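You operate a simulated robot arm through the tools that you are given. There is no shell and no other tool. Be economical: measure what you need, move in short steps, check, and stop when the job is done.

You run a simulated two-armed robot. Do the job below in one go: nothing can be reset, and whatever is moved stays where it is left.

TASK
Put the bowl on the top of the long table away on the chest high shelf of the steel shelving. Then take the loop tag that says "short" from the tag block and leave it in the large bowl. Then open the soap cover. Keep to this order.

It is judged by the outcome, as a careful person would: the job done as asked, and still so three seconds after it is handed in. It fails if anything else is knocked over, pushed out of place, dropped, spilled or broken. A push-on lid holds only when it is set on centred and level and pressed home; a screw cap is set on level and turned clockwise until tight.

THE ROBOT
Two 7-joint arms with fingered hands on one trunk, on a base that drives. Base frame: it is fixed to the floor where the robot stands at the start and does not move with it; the origin is under the middle of the robot, x ahead of it, y to its left, z up; the surface under the hand at the start is at about z = 0.88. Units: m, rad, N and s.
The left shoulder is at the start at [0.02, 0.208, 1.323], the right one opposite. Places, roughly: chest high shelf of the steel shelving [1, 1.3, 1.4]; large bowl [1, 1.25, 0.25]; loop tag [1, 1, 1]; soap cover [2, 6.1, 1.2]. Payload 5 kg a hand.
Tool frame (each hand has its own): the origin (TCP) lies between the finger pads and is the grasp point; the fingertips stand 0.048 m ahead of it; z points along the fingers, y is the line along which they close. The gripper opens to 0.16 m. The gripper's body begins 0.056 m behind the TCP. The gripper is a hand of 4 fingers: y runs from the thumb to the fingers, the wrist lies at [-0.026, -0.142, -0.252] in the tool frame, and closing takes about 1.5 s.
Orientation is told as [roll, pitch, yaw] about the base's x, y, z axes, in that order, counted from this pose: with the fingers straight down and the wrist toward the robot, the tool's x, y and z point along [0, 1, 0], [1, 0, 0] and [0, 0, -1] of the base frame.

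THE INTERFACE
- The arms move only by the tool move_arm. It takes "left_deltas", "right_deltas" or both (then of equal length, played together; a hand with none holds still); each is a list of rows, each a list of 6 numbers: the shift along the tool's x, y, z in m, then the turn, a rotation vector about the tool's x, y, z in rad. In form: [[dx, dy, dz, rx, ry, rz], ...]. A call has 1 to 12 rows; each row shifts and turns the commanded pose from where the row before left it, along the tool's axes as they then stand. "left_gripper" and "right_gripper" are, for a hand that has rows, the gripper command, from -1 (shut) to 1 (fully open), values between in proportion, set as the call begins (left out, the last holds). Each row takes 0.2 s and may step no farther than 0.05 m and 0.15 rad from the row before; otherwise, or with a gripper value out of range, the whole call is refused. A pose out of reach is approached as far as the arm can. The call stops where the force on the tool passes 40 N (or 10 N more than at its start, if that is more) or the arm is blocked; 0.2 s more then pass. Each finger travels about 0.108 m/s and halts on what it meets, pressing with about 28 N; the grip force reading is that of the motor and also rises with nothing between the fingers. The clock runs only during rows and for 0.2 s after the last one: add rows that do not move to give the fingers time. It gives the time, the measured TCP pose, the force on the tool (base axes), the opening and the grip force at its end, in the units of the frame above (readings bear some noise), with the torque about the TCP (base axes, N m) and any sound that the robot's microphone picked up, and new pictures: "show" is both (left out), scene, wrist or none (wrist: the cameras of the hands that moved).
- Cameras (640 x 400 px; columns grow to the right, rows downward): "scene" is now at [0.0898, 0.0417, 1.5138]; the picture's right is [0.47, -0.88, 0.00], its down [-0.50, -0.27, -0.82] and it looks along [0.73, 0.39, -0.57] (base axes); focal length 259 px, centre (320, 200). "left" rides on the left gripper at [-0.087, -0.133, -0.189] in its tool frame; the picture's right is [-0.83, -0.26, 0.49], its down [0.51, -0.71, 0.49] and it looks along [0.22, 0.66, 0.72] (tool axes); focal length 238 px, centre (320, 200). "right" rides on the right gripper at [0.087, -0.133, -0.189] in its tool frame; the picture's right is [-0.83, 0.26, -0.49], its down [-0.51, -0.71, 0.49] and it looks along [-0.22, 0.66, 0.72] (tool axes); focal length 238 px, centre (320, 200). There is no depth. A picture from a camera that has moved, and an enlarged one, comes with that camera's place and axes in the base frame and with its lens.
- lift_body(by): slides the trunk up (or, below 0, down) by that many m; the arms and the scene camera ride with it, the base frame stays. It gives what a move gives, with no picture.
- steer(legs): drives the robot by 1 to 6 legs, each [ahead, left, turn to the left] in m, m and rad, along the robot's own axes; the way and the turn of a leg run together, so that a leg with both is an arc; at most 1.5 m and 3.142 rad a leg. The arms and the cameras ride along, it lands a little off, and it stops where it bumps. It gives what a move gives, and a new picture of the scene camera.
- curl_fingers(index, middle, ring, thumb_bend, thumb_turn, hand): sets how far each is bent, from 0 (flat) to 1 (curled in); at 0.3 the hand is open as for a grip, at 0.7 the pads meet at the TCP. One left out holds its place. A second passes; each finger stops where it meets its share of the squeeze, and holds until it gets a number again. A gripper value or a shape takes the hand back. It gives what a move gives, with no picture; readings hold the bend of each and the force on the fingers (four entries, about 0 where the hand has none), thumb and palm. thumb_turn goes from beside the hand (0) to across from the fingers (1), as for a grip.
- preshape(shape, hand): the hand has 4 fingers and takes this shape, open, in about a second: jaw (thumb against the fingers, like two jaws); tri (thumb and two fingers); tip (a fingertip pinch); poke (one finger out to press); point (the index stretched); flat (the hand flat); cup (the hand cupped); fist (a fist). The gripper value then closes the fingers along that shape, each until it touches; the sizes above hold for jaw. It gives what a move gives, with no picture.
- pan_tilt(pan, tilt): turns the head with the scene camera to pan (to the left, within 1.501 rad either way) and tilt (down, from -0.506 to 1.204), counted from straight ahead of the robot. It gives what a move gives, and a new picture of the scene camera.
- enlarge(camera, box): a new picture of the part [left, top, right, bottom] of that camera's present view, enlarged. No time passes.
- hand_in(): hands the job in; it is judged then, once.

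Go step by step. Nothing tells you exact positions but the pictures and the camera data: compare them with the known pose of the tool, close in by small moves and look again before you grip or let go. The budget is 165 turns and 260 pictures, counting those below and the enlarged ones. Unless the task says otherwise, let go and move clear before handing in, and close with one line.

The tools are called after "Emit:" as name(argument=value, ...) on one line, values as JSON. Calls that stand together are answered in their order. move_arm: Moves the arms, as the interface text tells. Its arguments: {"type":"object","properties":{"left_deltas":{"type":"array"},"left_gripper":{"type":"number"},"right_deltas":{"type":"array"},"right_gripper":{"type":"number"},"show":{"type":"string","enum":["both","scene","wrist","none"]}},"required":[]} The other tools are called the same way: lift_body (by) slides the trunk up or down; preshape (shape, hand) gives the hand a shape; curl_fingers (index, middle, ring, thumb_bend, thumb_turn, hand) moves the fingers one by one; steer (legs) drives the base; pan_tilt (pan, tilt) turns the head that bears the scene camera; enlarge (camera, box) takes an enlarged picture of a part of a camera's view; hand_in () hands the job in.

At the start:

```text
time_s: 0.0
left_position: [0.3957, 0.536, 1.1215]
left_ee_rot: [-0.001, -0.001, -0.001]
left_contact_force: [0.1, 0.2, -0.5]
left_torque: [0.03, -0.01, -0.03]
left_grip_width: 0.1595
left_gripper_force: 0.1
left_shape: jaw
left_bend: [0.3, 0.3, 0.3, 0.3, 0.98]
left_finger forces: [0.0, 0.0, 0.0, 0.0, 0.0, 0.0]
right_position: [0.599, 0.0133, 1.1619]
right_ee_rot: [0.0, 0.001, -0.001]
right_contact_force: [-0.5, 0.1, 0.5]
right_torque: [0.01, -0.03, 0.01]
right_grip_width: 0.1595
right_gripper_force: 0.1
right_shape: jaw
right_bend: [0.3, 0.3, 0.3, 0.3, 0.98]
right_finger forces: [0.0, 0.0, 0.0, 0.1, 0.1, 0.1]
trunk travel left (down, up): [-0.325, 0.365]
robot x, y, heading: [0.0004, 0.0042, 0.005]
head pan, tilt: [0.49, 0.6]
```

scene: 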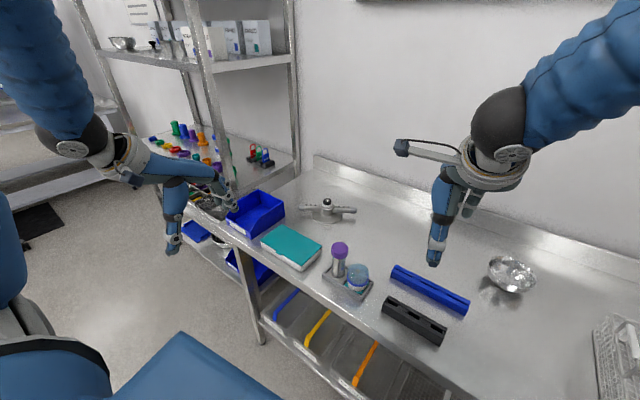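
right: 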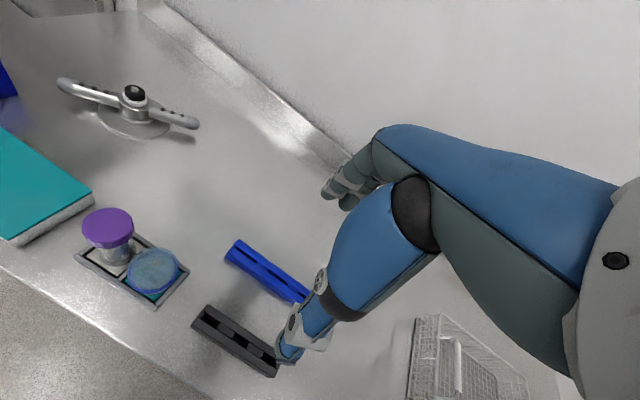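
left: 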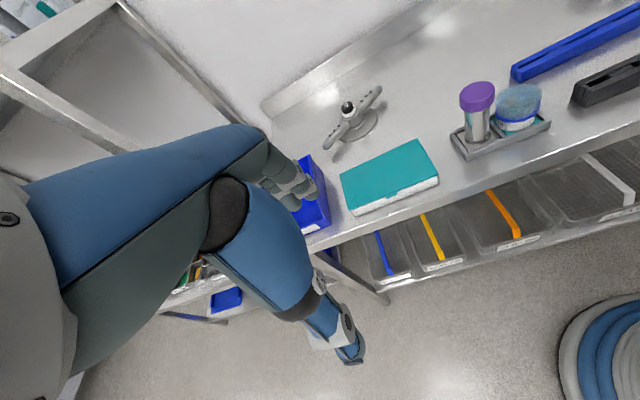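

The small metal bowl looks to be near (0.81, -0.22) on the long table, and the shelving is ahead and to the left. I'll look closer at the bowl and the shelf before moving.

Emit:
enlarge(camera="scene", box=[440, 220, 600, 320])

Emit:
enlarge(camera="scene", box=[80, 0, 304, 140])

Emit:
pan_tilt(pan=0.95, tilt=0.3)

```text
4.00 times, centred on (520, 270) of scene
camera zoom: at [0.0898, 0.0417, 1.5138], right [0.47, -0.88, 0.0], down [-0.5, -0.27, -0.82], along [0.73, 0.39, -0.57], focal length 1036 px, centre (-480, -80)
```

zoom: 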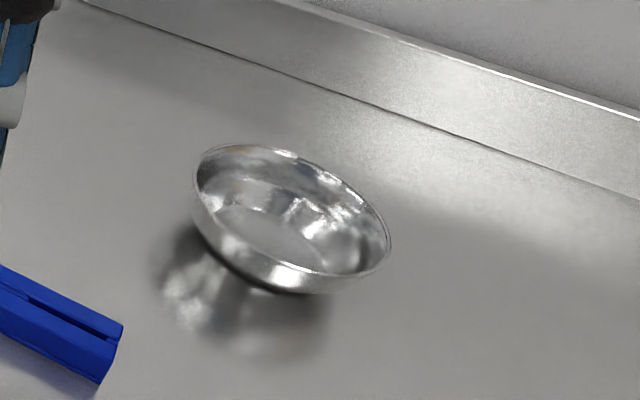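

```text
2.86 times, centred on (192, 70) of scene
camera zoom: at [0.0898, 0.0417, 1.5138], right [0.47, -0.88, 0.0], down [-0.5, -0.27, -0.82], along [0.73, 0.39, -0.57], focal length 740 px, centre (686, 571)
```

zoom: 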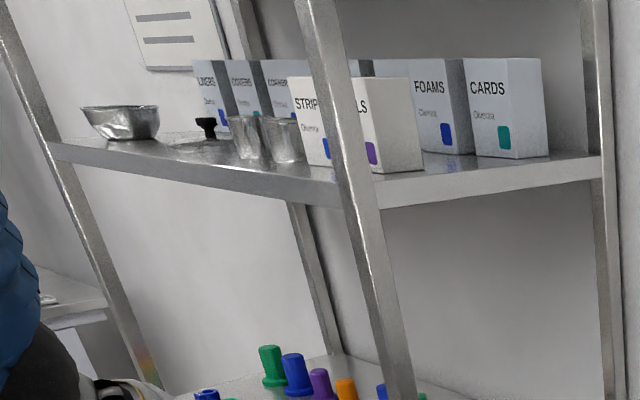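

```text
time_s: 0.9
left_position: [0.3955, 0.5353, 1.1214]
left_ee_rot: [0.0, -0.001, -0.001]
left_contact_force: [0.3, 0.6, 0.3]
left_torque: [-0.01, -0.05, 0.02]
left_grip_width: 0.16
left_gripper_force: 0.0
left_shape: jaw
left_bend: [0.3, 0.3, 0.3, 0.3, 0.98]
left_finger forces: [0.0, 0.0, 0.0, 0.0, 0.0, 0.1]
right_position: [0.5994, 0.0122, 1.1615]
right_ee_rot: [0.002, -0.001, 0.001]
right_contact_force: [0.0, -0.7, 0.7]
right_torque: [-0.02, 0.01, 0.02]
right_grip_width: 0.1597
right_gripper_force: 0.0
right_shape: jaw
right_bend: [0.3, 0.3, 0.3, 0.3, 0.98]
right_finger forces: [0.1, 0.1, 0.1, 0.0, 0.1, 0.0]
trunk travel left (down, up): [-0.325, 0.365]
robot x, y, heading: [0.0009, 0.0021, 0.003]
head pan, tilt: [0.949, 0.3]
camera scene: at [0.0662, 0.0759, 1.5412], right [0.81, -0.58, 0.0], down [-0.17, -0.24, -0.95], along [0.56, 0.78, -0.3], focal length 259 px, centre (320, 200)
```

scene: 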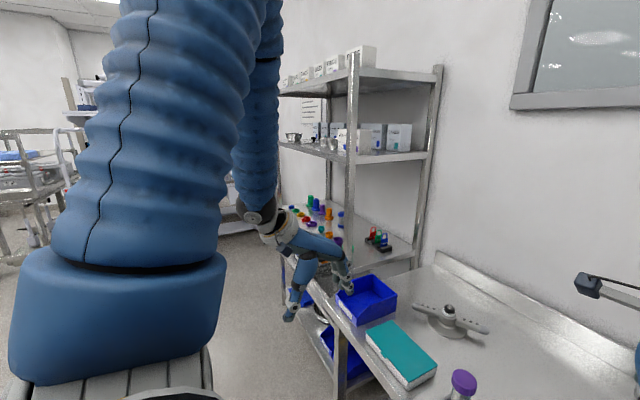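

The shelving has two open shelves above table height. The bowl's rim centre is near (0.77, -0.21) at a height of about 0.93. I'll bring the right hand over beside its near rim with the hand pitched forward, and turn the head to watch.

Emit:
move_arm(right_deltas=[[-0.044, 0.005, 0, 0, 0, 0], [-0.044, 0.005, 0, 0, 0, 0], [-0.044, 0.005, 0, 0, 0, 0], [-0.044, 0.005, 0, 0, 0, 0], [-0.044, 0.005, 0, 0, 0, 0], [0, 0, 0, -0.125, 0, 0], [0, 0, 0, -0.125, 0, 0], [0, 0, 0, -0.125, 0, 0], [0, 0, 0, -0.125, 0, 0]], show="wrist")

Emit:
pan_tilt(pan=-0.25, tilt=0.65)

```text
time_s: 2.9
left_position: [0.3948, 0.5354, 1.1211]
left_ee_rot: [-0.001, 0.001, 0.001]
left_contact_force: [1.0, -0.2, 0.6]
left_torque: [-0.01, 0.03, -0.02]
left_grip_width: 0.1596
left_gripper_force: 0.1
left_shape: jaw
left_bend: [0.3, 0.3, 0.3, 0.3, 0.98]
left_finger forces: [0.0, 0.0, 0.0, 0.0, 0.0, 0.0]
right_position: [0.6247, -0.2077, 1.1626]
right_ee_rot: [0.003, -0.502, -0.001]
right_contact_force: [-0.3, 0.2, 0.0]
right_torque: [0.01, 0.02, 0.02]
right_grip_width: 0.1596
right_gripper_force: 0.1
right_shape: jaw
right_bend: [0.3, 0.3, 0.3, 0.3, 0.98]
right_finger forces: [0.0, 0.0, 0.0, 0.0, 0.0, 0.0]
trunk travel left (down, up): [-0.325, 0.365]
robot x, y, heading: [-0.0024, -0.0018, 0.001]
head pan, tilt: [0.949, 0.3]
camera right: at [0.4174, -0.1202, 1.2625], right [-0.01, -0.84, 0.55], down [-0.39, -0.51, -0.77], along [0.92, -0.22, -0.32], focal length 238 px, centre (320, 200)
```

right: 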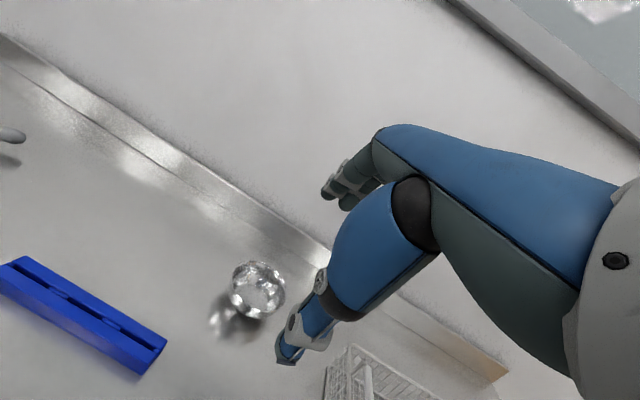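

```text
time_s: 4.3
left_position: [0.3955, 0.5348, 1.1197]
left_ee_rot: [0.0, 0.001, 0.001]
left_contact_force: [0.0, 0.0, -0.5]
left_torque: [0.0, -0.01, 0.02]
left_grip_width: 0.1595
left_gripper_force: 0.1
left_shape: jaw
left_bend: [0.3, 0.3, 0.3, 0.3, 0.98]
left_finger forces: [0.0, 0.0, 0.0, 0.0, 0.0, 0.1]
right_position: [0.6241, -0.2092, 1.1619]
right_ee_rot: [0.001, -0.497, -0.001]
right_contact_force: [-0.6, -0.7, -0.5]
right_torque: [0.0, 0.0, -0.04]
right_grip_width: 0.16
right_gripper_force: 0.0
right_shape: jaw
right_bend: [0.3, 0.3, 0.3, 0.3, 0.98]
right_finger forces: [0.0, 0.1, 0.0, 0.1, 0.1, 0.1]
trunk travel left (down, up): [-0.325, 0.365]
robot x, y, heading: [-0.0025, -0.0007, -0.003]
head pan, tilt: [-0.25, 0.649]
camera scene: at [0.096, -0.0215, 1.5095], right [-0.25, -0.97, 0.0], down [-0.59, 0.15, -0.8], along [0.77, -0.2, -0.6], focal length 259 px, centre (320, 200)
```

scene: 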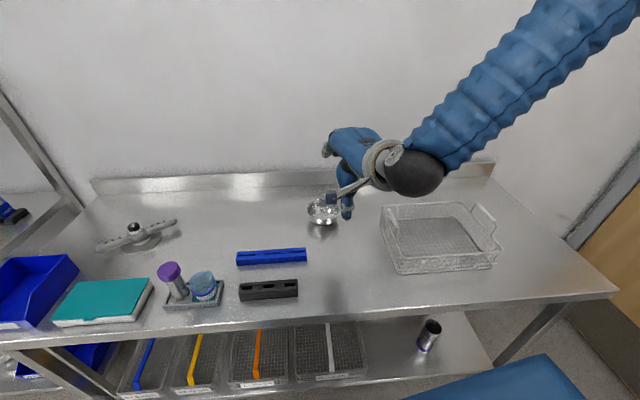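

Both views put the bowl near (0.767, -0.206). I'll enlarge the wrist and scene views to measure its rim.

Emit:
enlarge(camera="right", box=[180, 225, 340, 325])

Emit:
enlarge(camera="scene", box=[272, 160, 400, 240])

```text
4.00 times, centred on (260, 275) of right
camera zoom: at [0.4173, -0.1204, 1.2627], right [-0.01, -0.83, 0.55], down [-0.39, -0.51, -0.77], along [0.92, -0.22, -0.32], focal length 953 px, centre (560, -100)
```

zoom: 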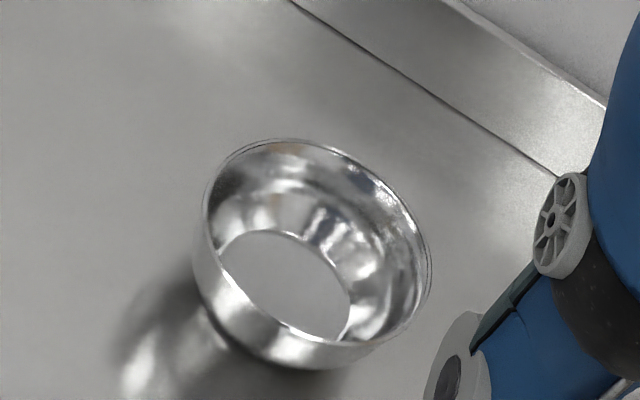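

```text
5.00 times, centred on (336, 200) of scene
camera zoom: at [0.096, -0.0215, 1.5095], right [-0.25, -0.97, 0.0], down [-0.59, 0.15, -0.8], along [0.77, -0.2, -0.6], focal length 1294 px, centre (240, 200)
```

zoom: 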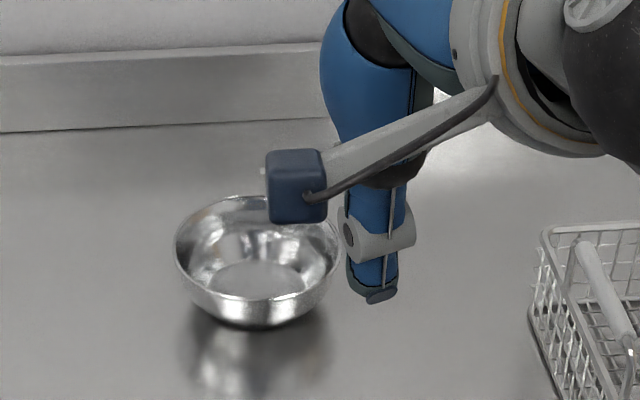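

The bowl rim is about 0.118 m across, with its near point around (0.716, -0.208, 0.927), and the wall slope matches the hand's pitch. I'll half close the hand and hover just short of the near rim.

Emit:
move_arm(right_deltas=[[0, -0.0082, 0.0318, 0, 0, 0], [0, -0.0082, 0.0318, 0, 0, 0], [0, -0.0082, 0.0318, 0, 0, 0], [0, -0.0082, 0.0318, 0, 0, 0], [0, 0, 0, 0, 0, 0], [0, 0, 0, 0, 0, 0]], right_gripper=-0.25)

Emit:
enlarge(camera="scene", box=[272, 160, 400, 240])

```text
time_s: 5.7
left_position: [0.3964, 0.5352, 1.1208]
left_ee_rot: [0.001, 0.0, 0.0]
left_contact_force: [0.5, 0.0, 0.1]
left_torque: [0.05, 0.03, -0.02]
left_grip_width: 0.1594
left_gripper_force: 0.1
left_shape: jaw
left_bend: [0.3, 0.3, 0.3, 0.3, 0.98]
left_finger forces: [0.1, 0.0, 0.0, 0.1, 0.0, 0.0]
right_position: [0.6559, -0.2071, 1.0347]
right_ee_rot: [-0.001, -0.5, 0.0]
right_contact_force: [0.3, 0.0, -0.3]
right_torque: [0.0, 0.01, 0.02]
right_grip_width: 0.0602
right_gripper_force: 0.0
right_shape: jaw
right_bend: [0.74, 0.5, 0.48, 0.73, 1.0]
right_finger forces: [0.0, 0.0, 0.0, 0.1, 0.0, 0.0]
trunk travel left (down, up): [-0.325, 0.365]
robot x, y, heading: [-0.0004, 0.0003, 0.002]
head pan, tilt: [-0.25, 0.649]
camera scene: at [0.0967, -0.0213, 1.5094], right [-0.25, -0.97, 0.0], down [-0.59, 0.15, -0.8], along [0.77, -0.2, -0.61], focal length 259 px, centre (320, 200)
camera right: at [0.449, -0.1205, 1.1352], right [-0.01, -0.83, 0.55], down [-0.39, -0.51, -0.77], along [0.92, -0.22, -0.32], focal length 238 px, centre (320, 200)
```

scene: 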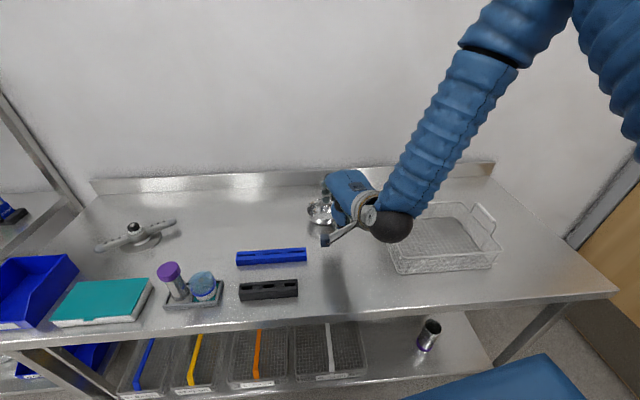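
right: 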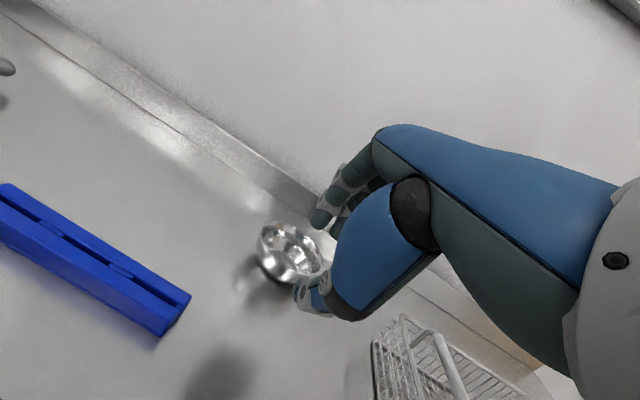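

```text
5.00 times, centred on (336, 200) of scene
camera zoom: at [0.0967, -0.0213, 1.5094], right [-0.25, -0.97, 0.0], down [-0.59, 0.15, -0.8], along [0.77, -0.2, -0.61], focal length 1294 px, centre (240, 200)
```

zoom: 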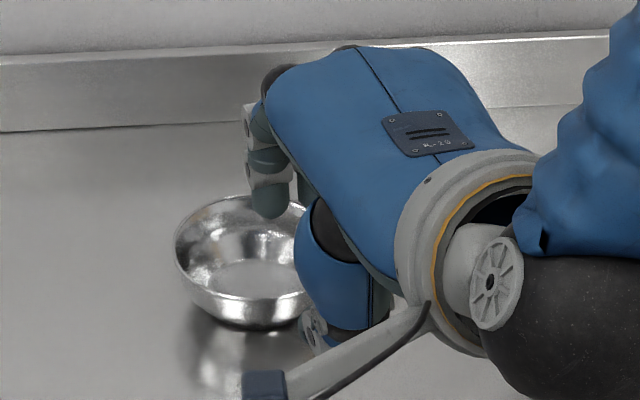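

The half-closed hand is hovering just behind the near rim. I'll enlarge the wrist view to check the alignment.

Emit:
enlarge(camera="right", box=[230, 200, 358, 320])

```text
3.33 times, centred on (294, 260) of right
camera zoom: at [0.449, -0.1205, 1.1352], right [-0.01, -0.83, 0.55], down [-0.39, -0.51, -0.77], along [0.92, -0.22, -0.32], focal length 794 px, centre (407, 0)
```

zoom: 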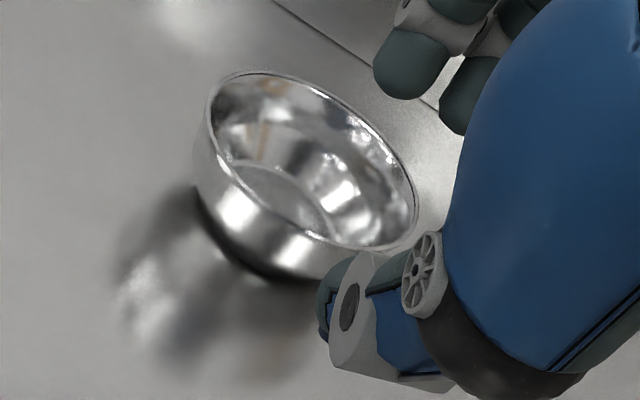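

The rim centre reads as (0.777, -0.207), so the near rim is at x of about 0.718. I'll go 0.10 m along the tool axis to straddle it.

Emit:
move_arm(right_deltas=[[0, 0.0007, 0.025, 0, 0, 0], [0, 0.0007, 0.025, 0, 0, 0], [0, 0.0007, 0.025, 0, 0, 0], [0, 0.0006, 0.015, 0, 0, 0]])

Emit:
enlarge(camera="scene", box=[272, 160, 400, 240])

Emit:
enlarge(camera="right", box=[230, 200, 358, 320])

```text
time_s: 6.7
left_position: [0.3946, 0.5353, 1.1217]
left_ee_rot: [0.001, -0.002, 0.0]
left_contact_force: [0.1, 0.0, -1.1]
left_torque: [0.0, 0.0, -0.03]
left_grip_width: 0.1595
left_gripper_force: 0.1
left_shape: jaw
left_bend: [0.3, 0.3, 0.3, 0.3, 0.98]
left_finger forces: [0.0, 0.0, 0.1, 0.0, 0.1, 0.0]
right_position: [0.702, -0.2075, 0.9563]
right_ee_rot: [-0.001, -0.498, -0.001]
right_contact_force: [0.4, -0.5, 0.3]
right_torque: [0.0, 0.03, -0.01]
right_grip_width: 0.0606
right_gripper_force: 0.1
right_shape: jaw
right_bend: [0.74, 0.5, 0.48, 0.73, 1.0]
right_finger forces: [0.0, 0.1, 0.0, 0.0, 0.1, 0.1]
trunk travel left (down, up): [-0.325, 0.365]
robot x, y, heading: [-0.0025, 0.0015, 0.001]
head pan, tilt: [-0.25, 0.649]
camera scene: at [0.0962, -0.0214, 1.5095], right [-0.25, -0.97, 0.0], down [-0.59, 0.15, -0.8], along [0.77, -0.2, -0.6], focal length 259 px, centre (320, 200)
camera right: at [0.4957, -0.1206, 1.0576], right [-0.01, -0.83, 0.55], down [-0.39, -0.51, -0.77], along [0.92, -0.22, -0.32], focal length 238 px, centre (320, 200)
```

scene: 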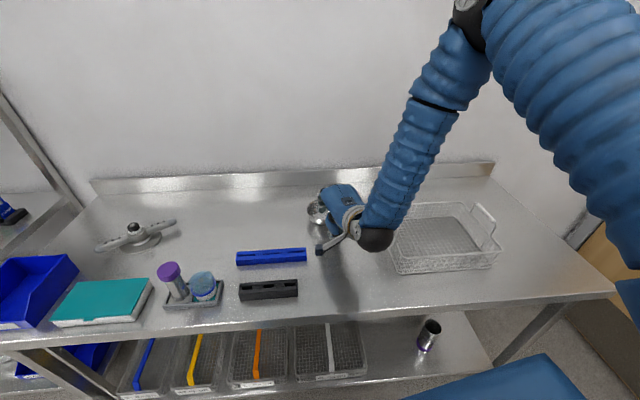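
right: 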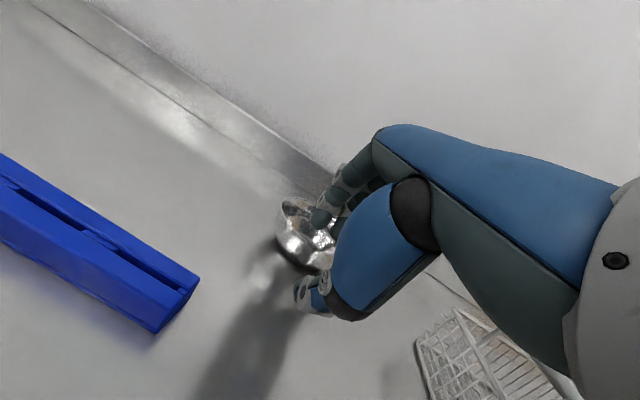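

```text
5.00 times, centred on (336, 200) of scene
camera zoom: at [0.0962, -0.0214, 1.5095], right [-0.25, -0.97, 0.0], down [-0.59, 0.15, -0.8], along [0.77, -0.2, -0.6], focal length 1294 px, centre (240, 200)
```

zoom: 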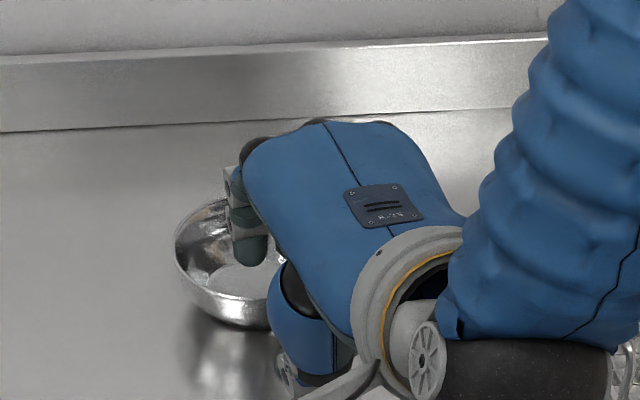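

```text
3.33 times, centred on (294, 260) of right
camera zoom: at [0.4957, -0.1206, 1.0576], right [-0.01, -0.83, 0.55], down [-0.39, -0.51, -0.77], along [0.92, -0.22, -0.32], focal length 794 px, centre (407, 0)
```

zoom: 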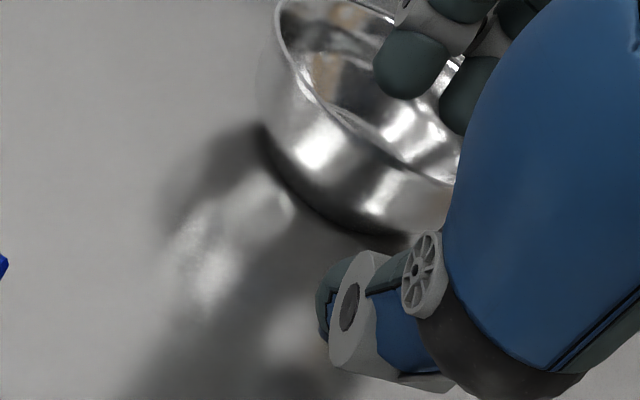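

The fingers are inside the bowl and the thumb is outside the near wall. I'll advance slightly and close.

Emit:
move_arm(right_deltas=[[0, 0, 0.007, 0, 0, 0], [0, 0, 0, 0, 0, 0]], show="none")

Emit:
move_arm(right_deltas=[[0, 0, 0, 0, 0, 0], [0, 0, 0, 0, 0, 0], [0, 0, 0, 0, 0, 0], [0, 0, 0, 0, 0, 0], [0, 0, 0, 0, 0, 0], [0, 0, 0, 0, 0, 0]], right_gripper=-1, show="wrist")

Emit:
enlarge(camera="right", box=[230, 180, 390, 320])

```text
time_s: 7.3
left_position: [0.3954, 0.5344, 1.1216]
left_ee_rot: [-0.001, 0.001, 0.001]
left_contact_force: [-0.4, 0.1, -0.2]
left_torque: [0.03, -0.06, 0.04]
left_grip_width: 0.1598
left_gripper_force: 0.1
left_shape: jaw
left_bend: [0.3, 0.3, 0.3, 0.3, 0.98]
left_finger forces: [0.0, 0.1, 0.1, 0.0, 0.1, 0.0]
right_position: [0.7041, -0.2071, 0.952]
right_ee_rot: [0.001, -0.499, 0.0]
right_contact_force: [-1.0, -1.0, 1.0]
right_torque: [0.01, 0.02, 0.01]
right_grip_width: 0.0599
right_gripper_force: 0.1
right_shape: jaw
right_bend: [0.74, 0.5, 0.48, 0.73, 1.0]
right_finger forces: [0.1, 0.0, 0.1, 0.0, 0.0, 0.1]
trunk travel left (down, up): [-0.325, 0.365]
robot x, y, heading: [0.0001, 0.0025, -0.003]
head pan, tilt: [-0.25, 0.649]
```

```text
time_s: 8.7
left_position: [0.3949, 0.5365, 1.122]
left_ee_rot: [0.0, 0.001, 0.0]
left_contact_force: [-0.1, -0.2, 0.1]
left_torque: [0.0, 0.01, 0.04]
left_grip_width: 0.1595
left_gripper_force: 0.2
left_shape: jaw
left_bend: [0.3, 0.3, 0.3, 0.3, 0.98]
left_finger forces: [0.0, 0.1, 0.1, 0.0, 0.0, 0.0]
right_position: [0.7044, -0.2082, 0.9511]
right_ee_rot: [0.0, -0.502, 0.0]
right_contact_force: [-0.1, -2.0, 3.1]
right_torque: [-0.2, -0.18, -0.02]
right_grip_width: 0.0058
right_gripper_force: 28.2
right_shape: jaw
right_bend: [0.71, 0.63, 0.51, 0.69, 1.0]
right_finger forces: [14.4, 6.6, 4.9, 0.0, 23.0, 0.1]
trunk travel left (down, up): [-0.325, 0.365]
robot x, y, heading: [-0.0016, 0.002, -0.005]
head pan, tilt: [-0.25, 0.649]
camera right: at [0.4985, -0.1206, 1.0515], right [-0.01, -0.83, 0.55], down [-0.39, -0.51, -0.77], along [0.92, -0.22, -0.32], focal length 238 px, centre (320, 200)
```

right: 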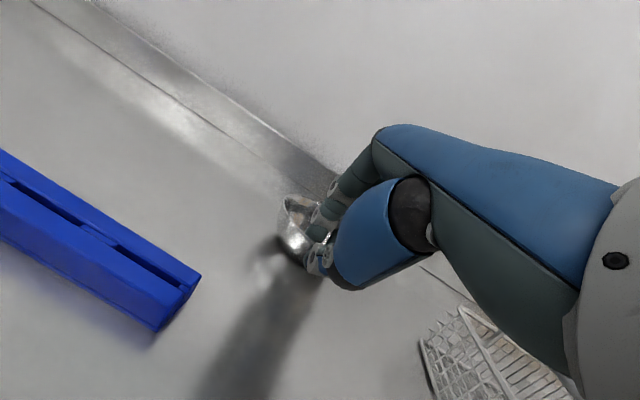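

```text
2.86 times, centred on (310, 250) of right
camera zoom: at [0.4985, -0.1206, 1.0515], right [-0.01, -0.83, 0.55], down [-0.39, -0.51, -0.77], along [0.92, -0.22, -0.32], focal length 681 px, centre (349, 57)
```

zoom: 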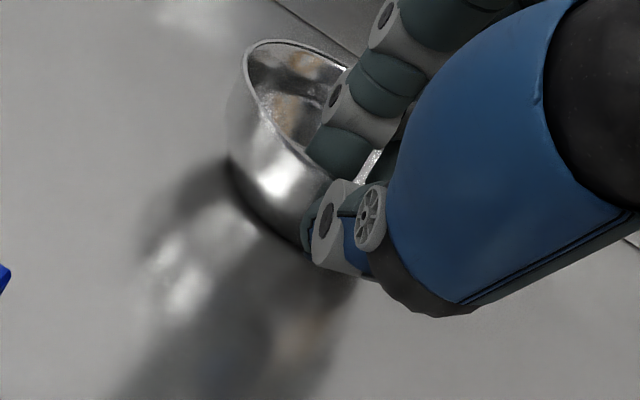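

The bowl is gripped firmly. I'll lift it straight up.

Emit:
move_arm(right_deltas=[[0, 0.01, -0.0185, 0, 0, 0], [0, 0.019, -0.035, 0, 0, 0], [0, 0.019, -0.035, 0, 0, 0], [0, 0.019, -0.035, 0, 0, 0], [0, 0.019, -0.035, 0, 0, 0], [0, 0.019, -0.035, 0, 0, 0], [0, 0.019, -0.035, 0, 0, 0]])

Emit:
enlarge(camera="right", box=[230, 180, 390, 320])

```text
time_s: 10.3
left_position: [0.3936, 0.5365, 1.1206]
left_ee_rot: [0.001, -0.001, 0.0]
left_contact_force: [-1.2, 0.2, -0.2]
left_torque: [-0.05, -0.11, 0.01]
left_grip_width: 0.1595
left_gripper_force: 0.0
left_shape: jaw
left_bend: [0.3, 0.3, 0.3, 0.3, 0.98]
left_finger forces: [0.0, 0.0, 0.0, 0.0, 0.1, 0.0]
right_position: [0.7034, -0.2075, 1.2121]
right_ee_rot: [-0.001, -0.501, 0.001]
right_contact_force: [-0.8, 1.1, -1.8]
right_torque: [0.01, -0.06, -0.05]
right_grip_width: 0.0058
right_gripper_force: 27.5
right_shape: jaw
right_bend: [0.71, 0.63, 0.56, 0.7, 1.0]
right_finger forces: [16.1, 6.1, 3.6, 0.0, 25.7, 0.0]
trunk travel left (down, up): [-0.325, 0.365]
robot x, y, heading: [-0.0006, 0.0008, -0.002]
head pan, tilt: [-0.25, 0.649]
camera scene: at [0.0944, -0.0209, 1.5096], right [-0.25, -0.97, 0.0], down [-0.59, 0.15, -0.8], along [0.77, -0.2, -0.6], focal length 259 px, centre (320, 200)
camera right: at [0.4967, -0.1198, 1.3126], right [0.0, -0.83, 0.55], down [-0.39, -0.51, -0.77], along [0.92, -0.22, -0.32], focal length 238 px, centre (320, 200)
```

scene: 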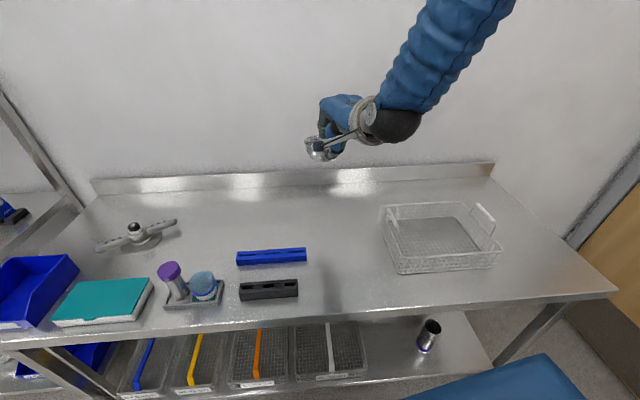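
right: 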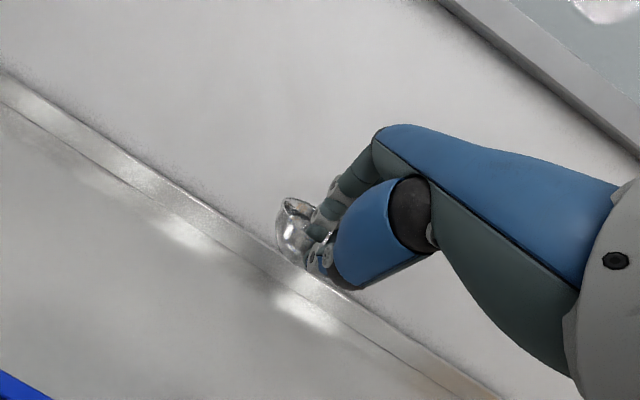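

```text
2.86 times, centred on (310, 250) of right
camera zoom: at [0.4967, -0.1198, 1.3126], right [0.0, -0.83, 0.55], down [-0.39, -0.51, -0.77], along [0.92, -0.22, -0.32], focal length 681 px, centre (349, 57)
```

zoom: 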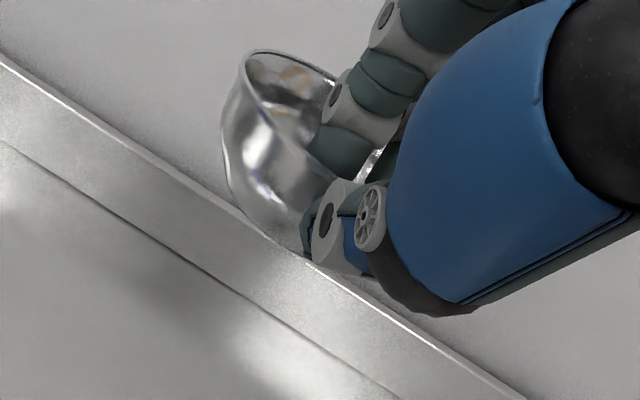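

The bowl is up and held level. I'll back away from the table, drive left to face the shelving, and look at the shelf.

Emit:
steer(legs=[[-0.25, 0, 0], [0, 1.4, 0]])

Emit:
pan_tilt(pan=0.0, tilt=0.25)

```text
time_s: 18.8
left_position: [0.1467, 1.9452, 1.121]
left_ee_rot: [0.001, 0.001, 0.002]
left_contact_force: [-0.5, 0.2, -0.2]
left_torque: [0.0, 0.01, 0.01]
left_grip_width: 0.1597
left_gripper_force: 0.0
left_shape: jaw
left_bend: [0.3, 0.3, 0.3, 0.3, 0.98]
left_finger forces: [0.0, 0.1, 0.1, 0.0, 0.1, 0.0]
right_position: [0.457, 1.2033, 1.2117]
right_ee_rot: [0.0, -0.498, 0.002]
right_contact_force: [0.6, 1.2, -1.9]
right_torque: [0.0, 0.09, -0.03]
right_grip_width: 0.0057
right_gripper_force: 28.0
right_shape: jaw
right_bend: [0.71, 0.63, 0.56, 0.7, 1.0]
right_finger forces: [16.3, 6.1, 3.4, 0.0, 25.5, 0.1]
trunk travel left (down, up): [-0.325, 0.365]
robot x, y, heading: [-0.2488, 1.4085, 0.005]
head pan, tilt: [-0.25, 0.649]
camera scene: at [-0.1525, 1.3883, 1.5095], right [-0.25, -0.97, 0.0], down [-0.59, 0.15, -0.8], along [0.77, -0.2, -0.6], focal length 259 px, centre (320, 200)
```

scene: 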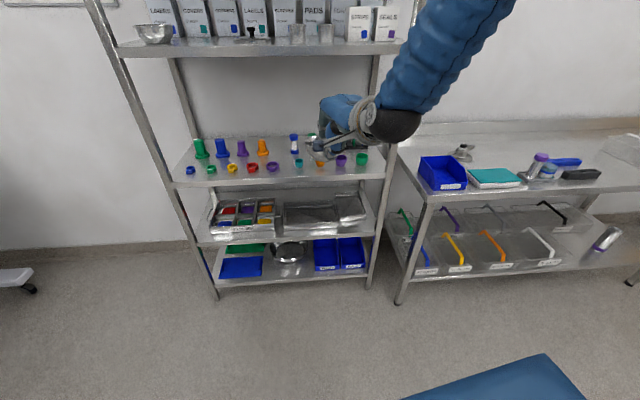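

```text
time_s: 19.6
left_position: [0.1469, 1.9445, 1.12]
left_ee_rot: [0.0, 0.0, 0.002]
left_contact_force: [0.4, 0.1, -0.3]
left_torque: [0.03, -0.01, 0.04]
left_grip_width: 0.1595
left_gripper_force: 0.0
left_shape: jaw
left_bend: [0.3, 0.3, 0.3, 0.3, 0.98]
left_finger forces: [0.0, 0.0, 0.1, 0.1, 0.1, 0.0]
right_position: [0.4564, 1.2026, 1.2119]
right_ee_rot: [0.0, -0.5, 0.004]
right_contact_force: [0.7, -0.6, -1.1]
right_torque: [-0.03, 0.11, -0.06]
right_grip_width: 0.0058
right_gripper_force: 27.8
right_shape: jaw
right_bend: [0.71, 0.63, 0.56, 0.7, 1.0]
right_finger forces: [16.2, 6.1, 3.4, 0.1, 25.5, 0.0]
trunk travel left (down, up): [-0.325, 0.365]
robot x, y, heading: [-0.2492, 1.4106, -0.001]
head pan, tilt: [0.0, 0.25]
camera scene: at [-0.1432, 1.4093, 1.5459], right [0.0, -1.0, 0.0], down [-0.25, 0.0, -0.97], along [0.97, 0.0, -0.25], focal length 259 px, centre (320, 200)
```

scene: 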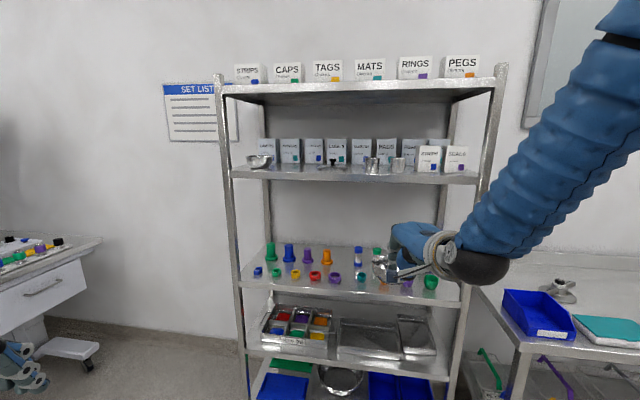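

The shelving is now straight ahead, with the boxes and a bowl on its chest-high shelf. I'll enlarge that shelf to find a free spot.

Emit:
enlarge(camera="scene", box=[220, 110, 492, 280])

Emit:
enlarge(camera="scene", box=[160, 80, 320, 180])

```text
2.35 times, centred on (356, 195) of scene
camera zoom: at [-0.1432, 1.4093, 1.5459], right [0.0, -1.0, 0.0], down [-0.25, 0.0, -0.97], along [0.97, 0.0, -0.25], focal length 609 px, centre (235, 212)
```

zoom: 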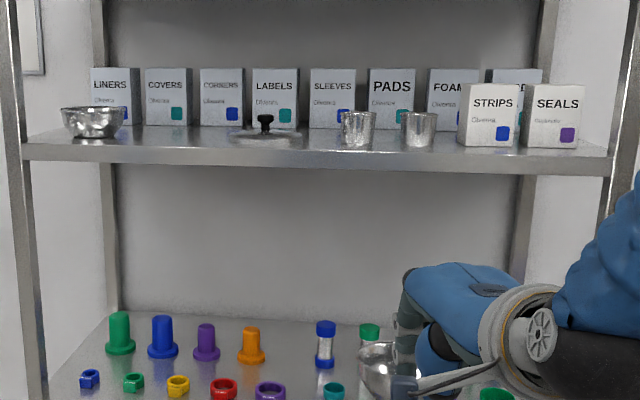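

```text
4.00 times, centred on (240, 130) of scene
camera zoom: at [-0.1432, 1.4093, 1.5459], right [0.0, -1.0, 0.0], down [-0.25, 0.0, -0.97], along [0.97, 0.0, -0.25], focal length 1036 px, centre (640, 480)
```

zoom: 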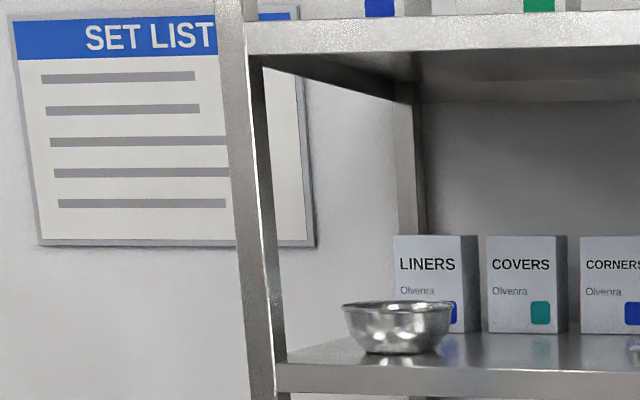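

The chest-high shelf top is near z = 1.385, with its front edge running from about (0.79, 0.82) to (0.94, 1.79). There is a free gap between the bowl already on the shelf and the lid. I'll raise the trunk, shift left to line up the hand, and look from above.

Emit:
lift_body(by=0.3)

Emit:
steer(legs=[[0, 0.3, 0]])

Emit:
enlarge(camera="scene", box=[240, 160, 480, 310])

```text
time_s: 22.6
left_position: [0.1461, 1.9455, 1.4206]
left_ee_rot: [0.001, -0.001, 0.001]
left_contact_force: [-1.6, 0.3, 0.0]
left_torque: [-0.01, -0.03, -0.01]
left_grip_width: 0.1595
left_gripper_force: 0.0
left_shape: jaw
left_bend: [0.3, 0.3, 0.3, 0.3, 0.98]
left_finger forces: [0.0, 0.1, 0.1, 0.1, 0.0, 0.0]
right_position: [0.457, 1.2029, 1.5109]
right_ee_rot: [0.0, -0.499, 0.001]
right_contact_force: [-0.1, 0.3, -0.3]
right_torque: [-0.02, 0.11, -0.01]
right_grip_width: 0.0055
right_gripper_force: 27.7
right_shape: jaw
right_bend: [0.71, 0.63, 0.56, 0.7, 1.0]
right_finger forces: [16.2, 6.2, 3.3, 0.0, 25.6, 0.0]
trunk travel left (down, up): [-0.625, 0.065]
robot x, y, heading: [-0.2493, 1.4083, 0.006]
head pan, tilt: [0.0, 0.25]
```

```text
time_s: 24.7
left_position: [0.1471, 2.2438, 1.4216]
left_ee_rot: [0.002, 0.0, -0.003]
left_contact_force: [-0.1, -1.4, 0.2]
left_torque: [0.07, 0.03, 0.02]
left_grip_width: 0.1597
left_gripper_force: 0.1
left_shape: jaw
left_bend: [0.3, 0.3, 0.3, 0.3, 0.98]
left_finger forces: [0.0, 0.1, 0.0, 0.1, 0.0, 0.1]
right_position: [0.4568, 1.4992, 1.5108]
right_ee_rot: [0.002, -0.499, -0.003]
right_contact_force: [-0.5, -0.9, -1.2]
right_torque: [0.06, 0.13, 0.05]
right_grip_width: 0.0057
right_gripper_force: 28.5
right_shape: jaw
right_bend: [0.71, 0.63, 0.57, 0.7, 1.0]
right_finger forces: [16.1, 6.2, 3.6, 0.1, 25.5, 0.1]
trunk travel left (down, up): [-0.625, 0.065]
robot x, y, heading: [-0.2487, 1.7105, -0.004]
head pan, tilt: [0.0, 0.25]
camera scene: at [-0.1432, 1.7089, 1.846], right [0.0, -1.0, 0.0], down [-0.25, 0.0, -0.97], along [0.97, 0.0, -0.25], focal length 259 px, centre (320, 200)
```

scene: 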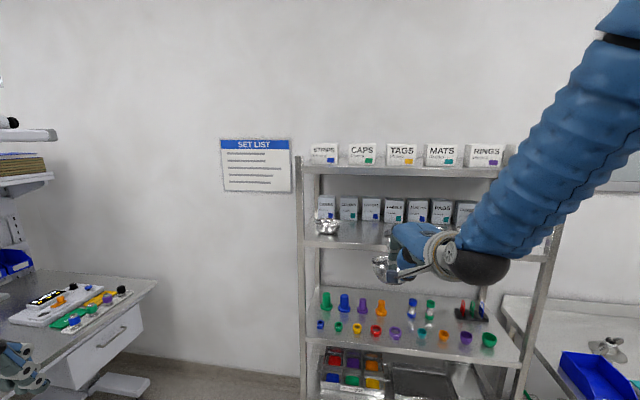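

```text
2.67 times, centred on (360, 235) of scene
camera zoom: at [-0.1432, 1.7089, 1.846], right [0.0, -1.0, 0.0], down [-0.25, 0.0, -0.97], along [0.97, 0.0, -0.25], focal length 690 px, centre (213, 107)
```

zoom: 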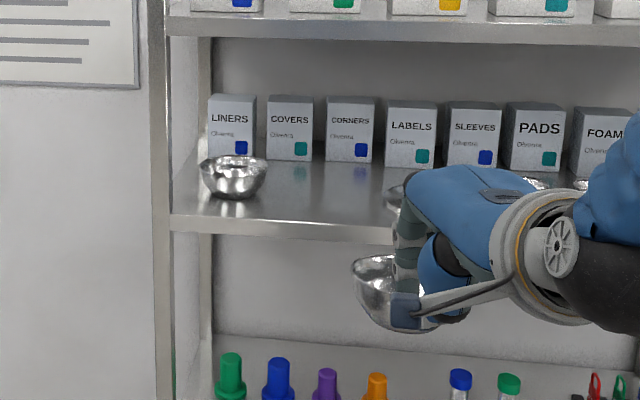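

The gap centre on the shelf is near y = 1.505, and the hand is already at 1.50. I'll drive forward so the bowl comes in over the shelf with about 5 cm of clearance.

Emit:
steer(legs=[[0.4, 0, 0]])

Emit:
pan_tilt(pan=-0.2, tilt=0.4)

Emit:
enlarge(camera="scene", box=[200, 100, 440, 250])

```text
time_s: 27.2
left_position: [0.5453, 2.2479, 1.4214]
left_ee_rot: [-0.001, 0.001, 0.003]
left_contact_force: [-0.2, -0.1, -0.4]
left_torque: [-0.02, -0.06, 0.03]
left_grip_width: 0.1597
left_gripper_force: 0.0
left_shape: jaw
left_bend: [0.3, 0.3, 0.3, 0.3, 0.98]
left_finger forces: [0.0, 0.0, 0.0, 0.0, 0.1, 0.1]
right_position: [0.854, 1.5044, 1.5119]
right_ee_rot: [0.0, -0.499, 0.0]
right_contact_force: [0.0, -0.4, -1.3]
right_torque: [0.02, 0.05, -0.02]
right_grip_width: 0.0055
right_gripper_force: 28.2
right_shape: jaw
right_bend: [0.71, 0.63, 0.57, 0.7, 1.0]
right_finger forces: [16.2, 6.2, 3.5, 0.1, 25.4, 0.0]
trunk travel left (down, up): [-0.625, 0.065]
robot x, y, heading: [0.1532, 1.714, 0.004]
head pan, tilt: [0.0, 0.25]
camera scene: at [0.2555, 1.7113, 1.8461], right [0.0, -1.0, 0.0], down [-0.25, 0.0, -0.97], along [0.97, 0.0, -0.25], focal length 259 px, centre (320, 200)
```

scene: 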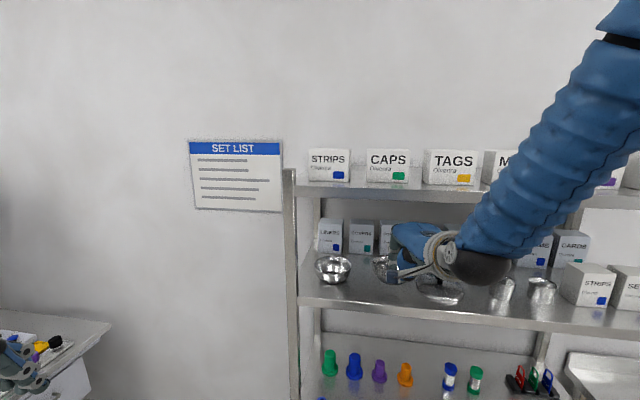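

```text
time_s: 27.9
left_position: [0.5458, 2.2473, 1.4211]
left_ee_rot: [0.001, 0.002, 0.002]
left_contact_force: [1.2, 0.0, 0.0]
left_torque: [0.01, 0.07, -0.03]
left_grip_width: 0.1597
left_gripper_force: 0.1
left_shape: jaw
left_bend: [0.3, 0.3, 0.3, 0.3, 0.98]
left_finger forces: [0.0, 0.0, 0.1, 0.0, 0.1, 0.0]
right_position: [0.8571, 1.5044, 1.5105]
right_ee_rot: [0.0, -0.5, 0.0]
right_contact_force: [0.8, 1.1, -2.9]
right_torque: [0.01, 0.13, 0.04]
right_grip_width: 0.0054
right_gripper_force: 28.3
right_shape: jaw
right_bend: [0.71, 0.63, 0.57, 0.7, 1.0]
right_finger forces: [16.2, 6.3, 3.5, 0.0, 25.5, 0.0]
trunk travel left (down, up): [-0.625, 0.065]
robot x, y, heading: [0.1488, 1.7126, 0.0]
head pan, tilt: [-0.201, 0.4]
camera scene: at [0.2552, 1.693, 1.8319], right [-0.2, -0.98, 0.0], down [-0.38, 0.08, -0.92], along [0.9, -0.18, -0.39], focal length 259 px, centre (320, 200)
```

scene: 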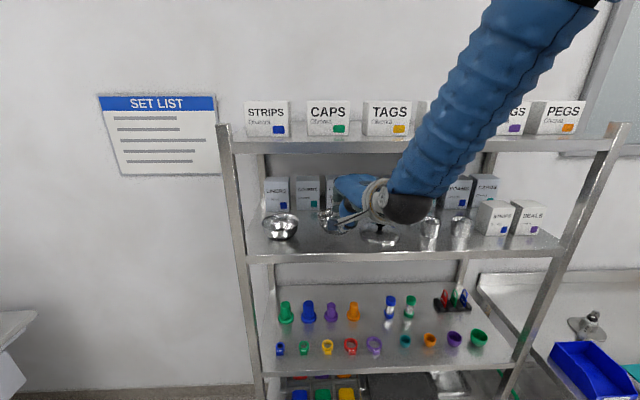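

```text
2.67 times, centred on (320, 175) of scene
camera zoom: at [0.2552, 1.693, 1.8319], right [-0.2, -0.98, 0.0], down [-0.38, 0.08, -0.92], along [0.9, -0.18, -0.39], focal length 690 px, centre (320, 267)
```

zoom: 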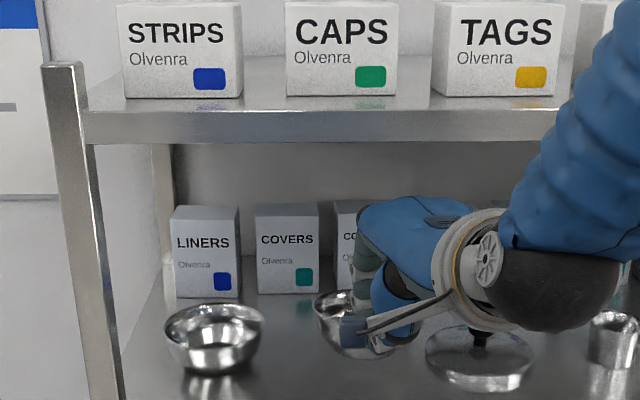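

The bowl is over the gap. I'll move it 6.5 cm further in, then look before lowering.

Emit:
move_arm(right_deltas=[[0, 0.019, 0.0104, 0, 0, 0], [0, 0.019, 0.0104, 0, 0, 0], [0, 0.019, 0.0104, 0, 0, 0], [0, -0.0096, 0.0176, 0, 0, 0]])

Emit:
enlarge(camera="scene", box=[240, 160, 400, 260])

Emit:
enlarge(camera="right", box=[180, 130, 400, 330])

```text
time_s: 28.9
left_position: [0.547, 2.246, 1.4216]
left_ee_rot: [0.0, 0.002, 0.001]
left_contact_force: [-0.1, -0.1, -0.3]
left_torque: [0.01, 0.04, 0.01]
left_grip_width: 0.1598
left_gripper_force: 0.1
left_shape: jaw
left_bend: [0.3, 0.3, 0.3, 0.3, 0.98]
left_finger forces: [0.0, 0.0, 0.0, 0.1, 0.1, 0.0]
right_position: [0.9233, 1.5027, 1.4908]
right_ee_rot: [0.0, -0.501, 0.001]
right_contact_force: [0.5, -0.3, -1.6]
right_torque: [0.01, 0.17, 0.05]
right_grip_width: 0.0055
right_gripper_force: 27.7
right_shape: jaw
right_bend: [0.71, 0.63, 0.57, 0.7, 1.0]
right_finger forces: [16.4, 6.2, 3.6, 0.1, 25.4, 0.0]
trunk travel left (down, up): [-0.625, 0.065]
robot x, y, heading: [0.153, 1.7088, -0.001]
head pan, tilt: [-0.201, 0.4]
camera scene: at [0.2551, 1.6926, 1.8319], right [-0.2, -0.98, 0.0], down [-0.38, 0.08, -0.92], along [0.9, -0.18, -0.39], focal length 259 px, centre (320, 200)
camera right: at [0.7164, 1.5913, 1.5913], right [-0.01, -0.83, 0.55], down [-0.39, -0.51, -0.77], along [0.92, -0.22, -0.32], focal length 238 px, centre (320, 200)
```

scene: 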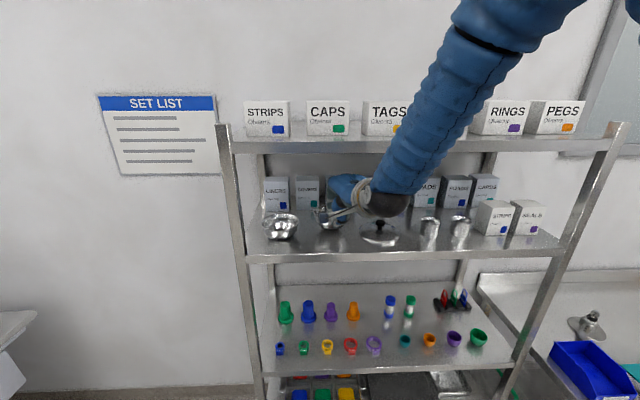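
right: 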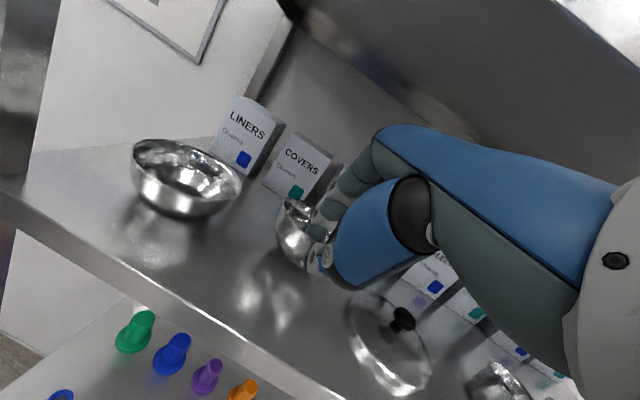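

```text
4.00 times, centred on (320, 210) of scene
camera zoom: at [0.2551, 1.6926, 1.8319], right [-0.2, -0.98, 0.0], down [-0.38, 0.08, -0.92], along [0.9, -0.18, -0.39], focal length 1036 px, centre (320, 160)
```

zoom: 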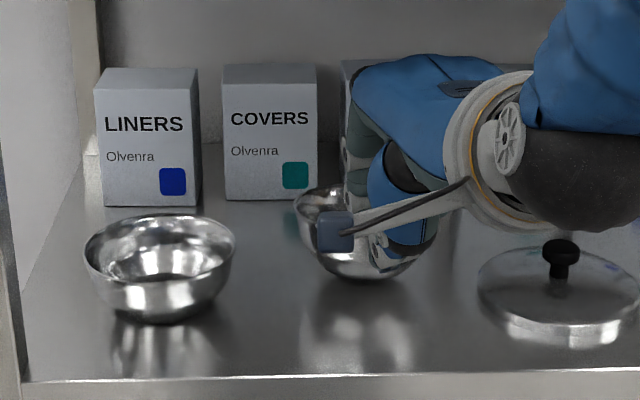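

```text
2.00 times, centred on (290, 230) of right
camera zoom: at [0.7164, 1.5913, 1.5913], right [-0.01, -0.83, 0.55], down [-0.39, -0.51, -0.77], along [0.92, -0.22, -0.32], focal length 477 px, centre (380, 140)
```

zoom: 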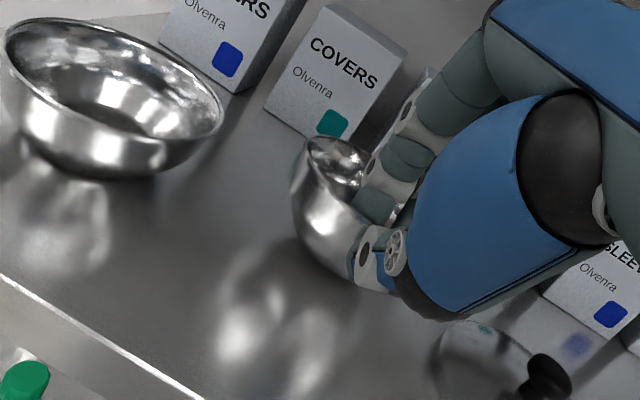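

The spot is clear all around. I'll lower about 2.8 cm in small steps, watching the force.

Emit:
move_arm(right_deltas=[[0, -0.0048, 0.0088, 0, 0, 0], [0, -0.0048, 0.0088, 0, 0, 0], [0, -0.0038, 0.007, 0, 0, 0]], show="none")

Emit:
enlarge(camera="right", box=[180, 130, 400, 330])

```text
time_s: 29.7
left_position: [0.5432, 2.2478, 1.4222]
left_ee_rot: [-0.001, -0.003, 0.003]
left_contact_force: [0.1, -0.3, 0.4]
left_torque: [0.02, -0.02, -0.01]
left_grip_width: 0.1599
left_gripper_force: 0.1
left_shape: jaw
left_bend: [0.3, 0.3, 0.3, 0.3, 0.98]
left_finger forces: [0.0, 0.0, 0.0, 0.1, 0.1, 0.1]
right_position: [0.9203, 1.5046, 1.4688]
right_ee_rot: [-0.001, -0.511, 0.0]
right_contact_force: [-5.4, -1.0, 28.9]
right_torque: [-0.71, -1.16, -0.26]
right_grip_width: 0.006
right_gripper_force: 28.2
right_shape: jaw
right_bend: [0.72, 0.63, 0.53, 0.7, 1.0]
right_finger forces: [18.2, 8.7, 20.5, 0.0, 22.2, 0.0]
trunk travel left (down, up): [-0.625, 0.065]
robot x, y, heading: [0.1514, 1.7093, 0.007]
head pan, tilt: [-0.201, 0.4]
```

```text
2.00 times, centred on (290, 230) of right
camera zoom: at [0.7125, 1.5916, 1.5679], right [-0.01, -0.83, 0.55], down [-0.38, -0.51, -0.77], along [0.93, -0.22, -0.31], focal length 477 px, centre (380, 140)
```

zoom: 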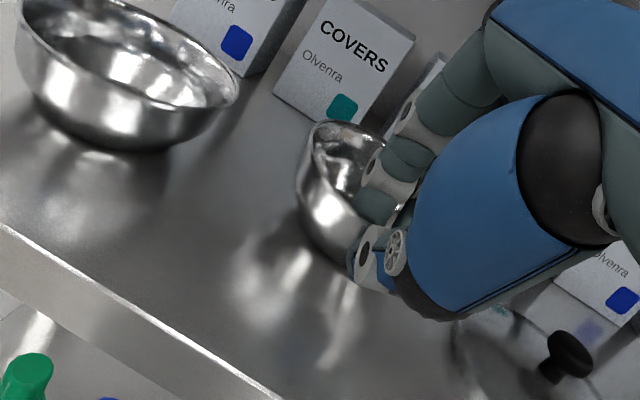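

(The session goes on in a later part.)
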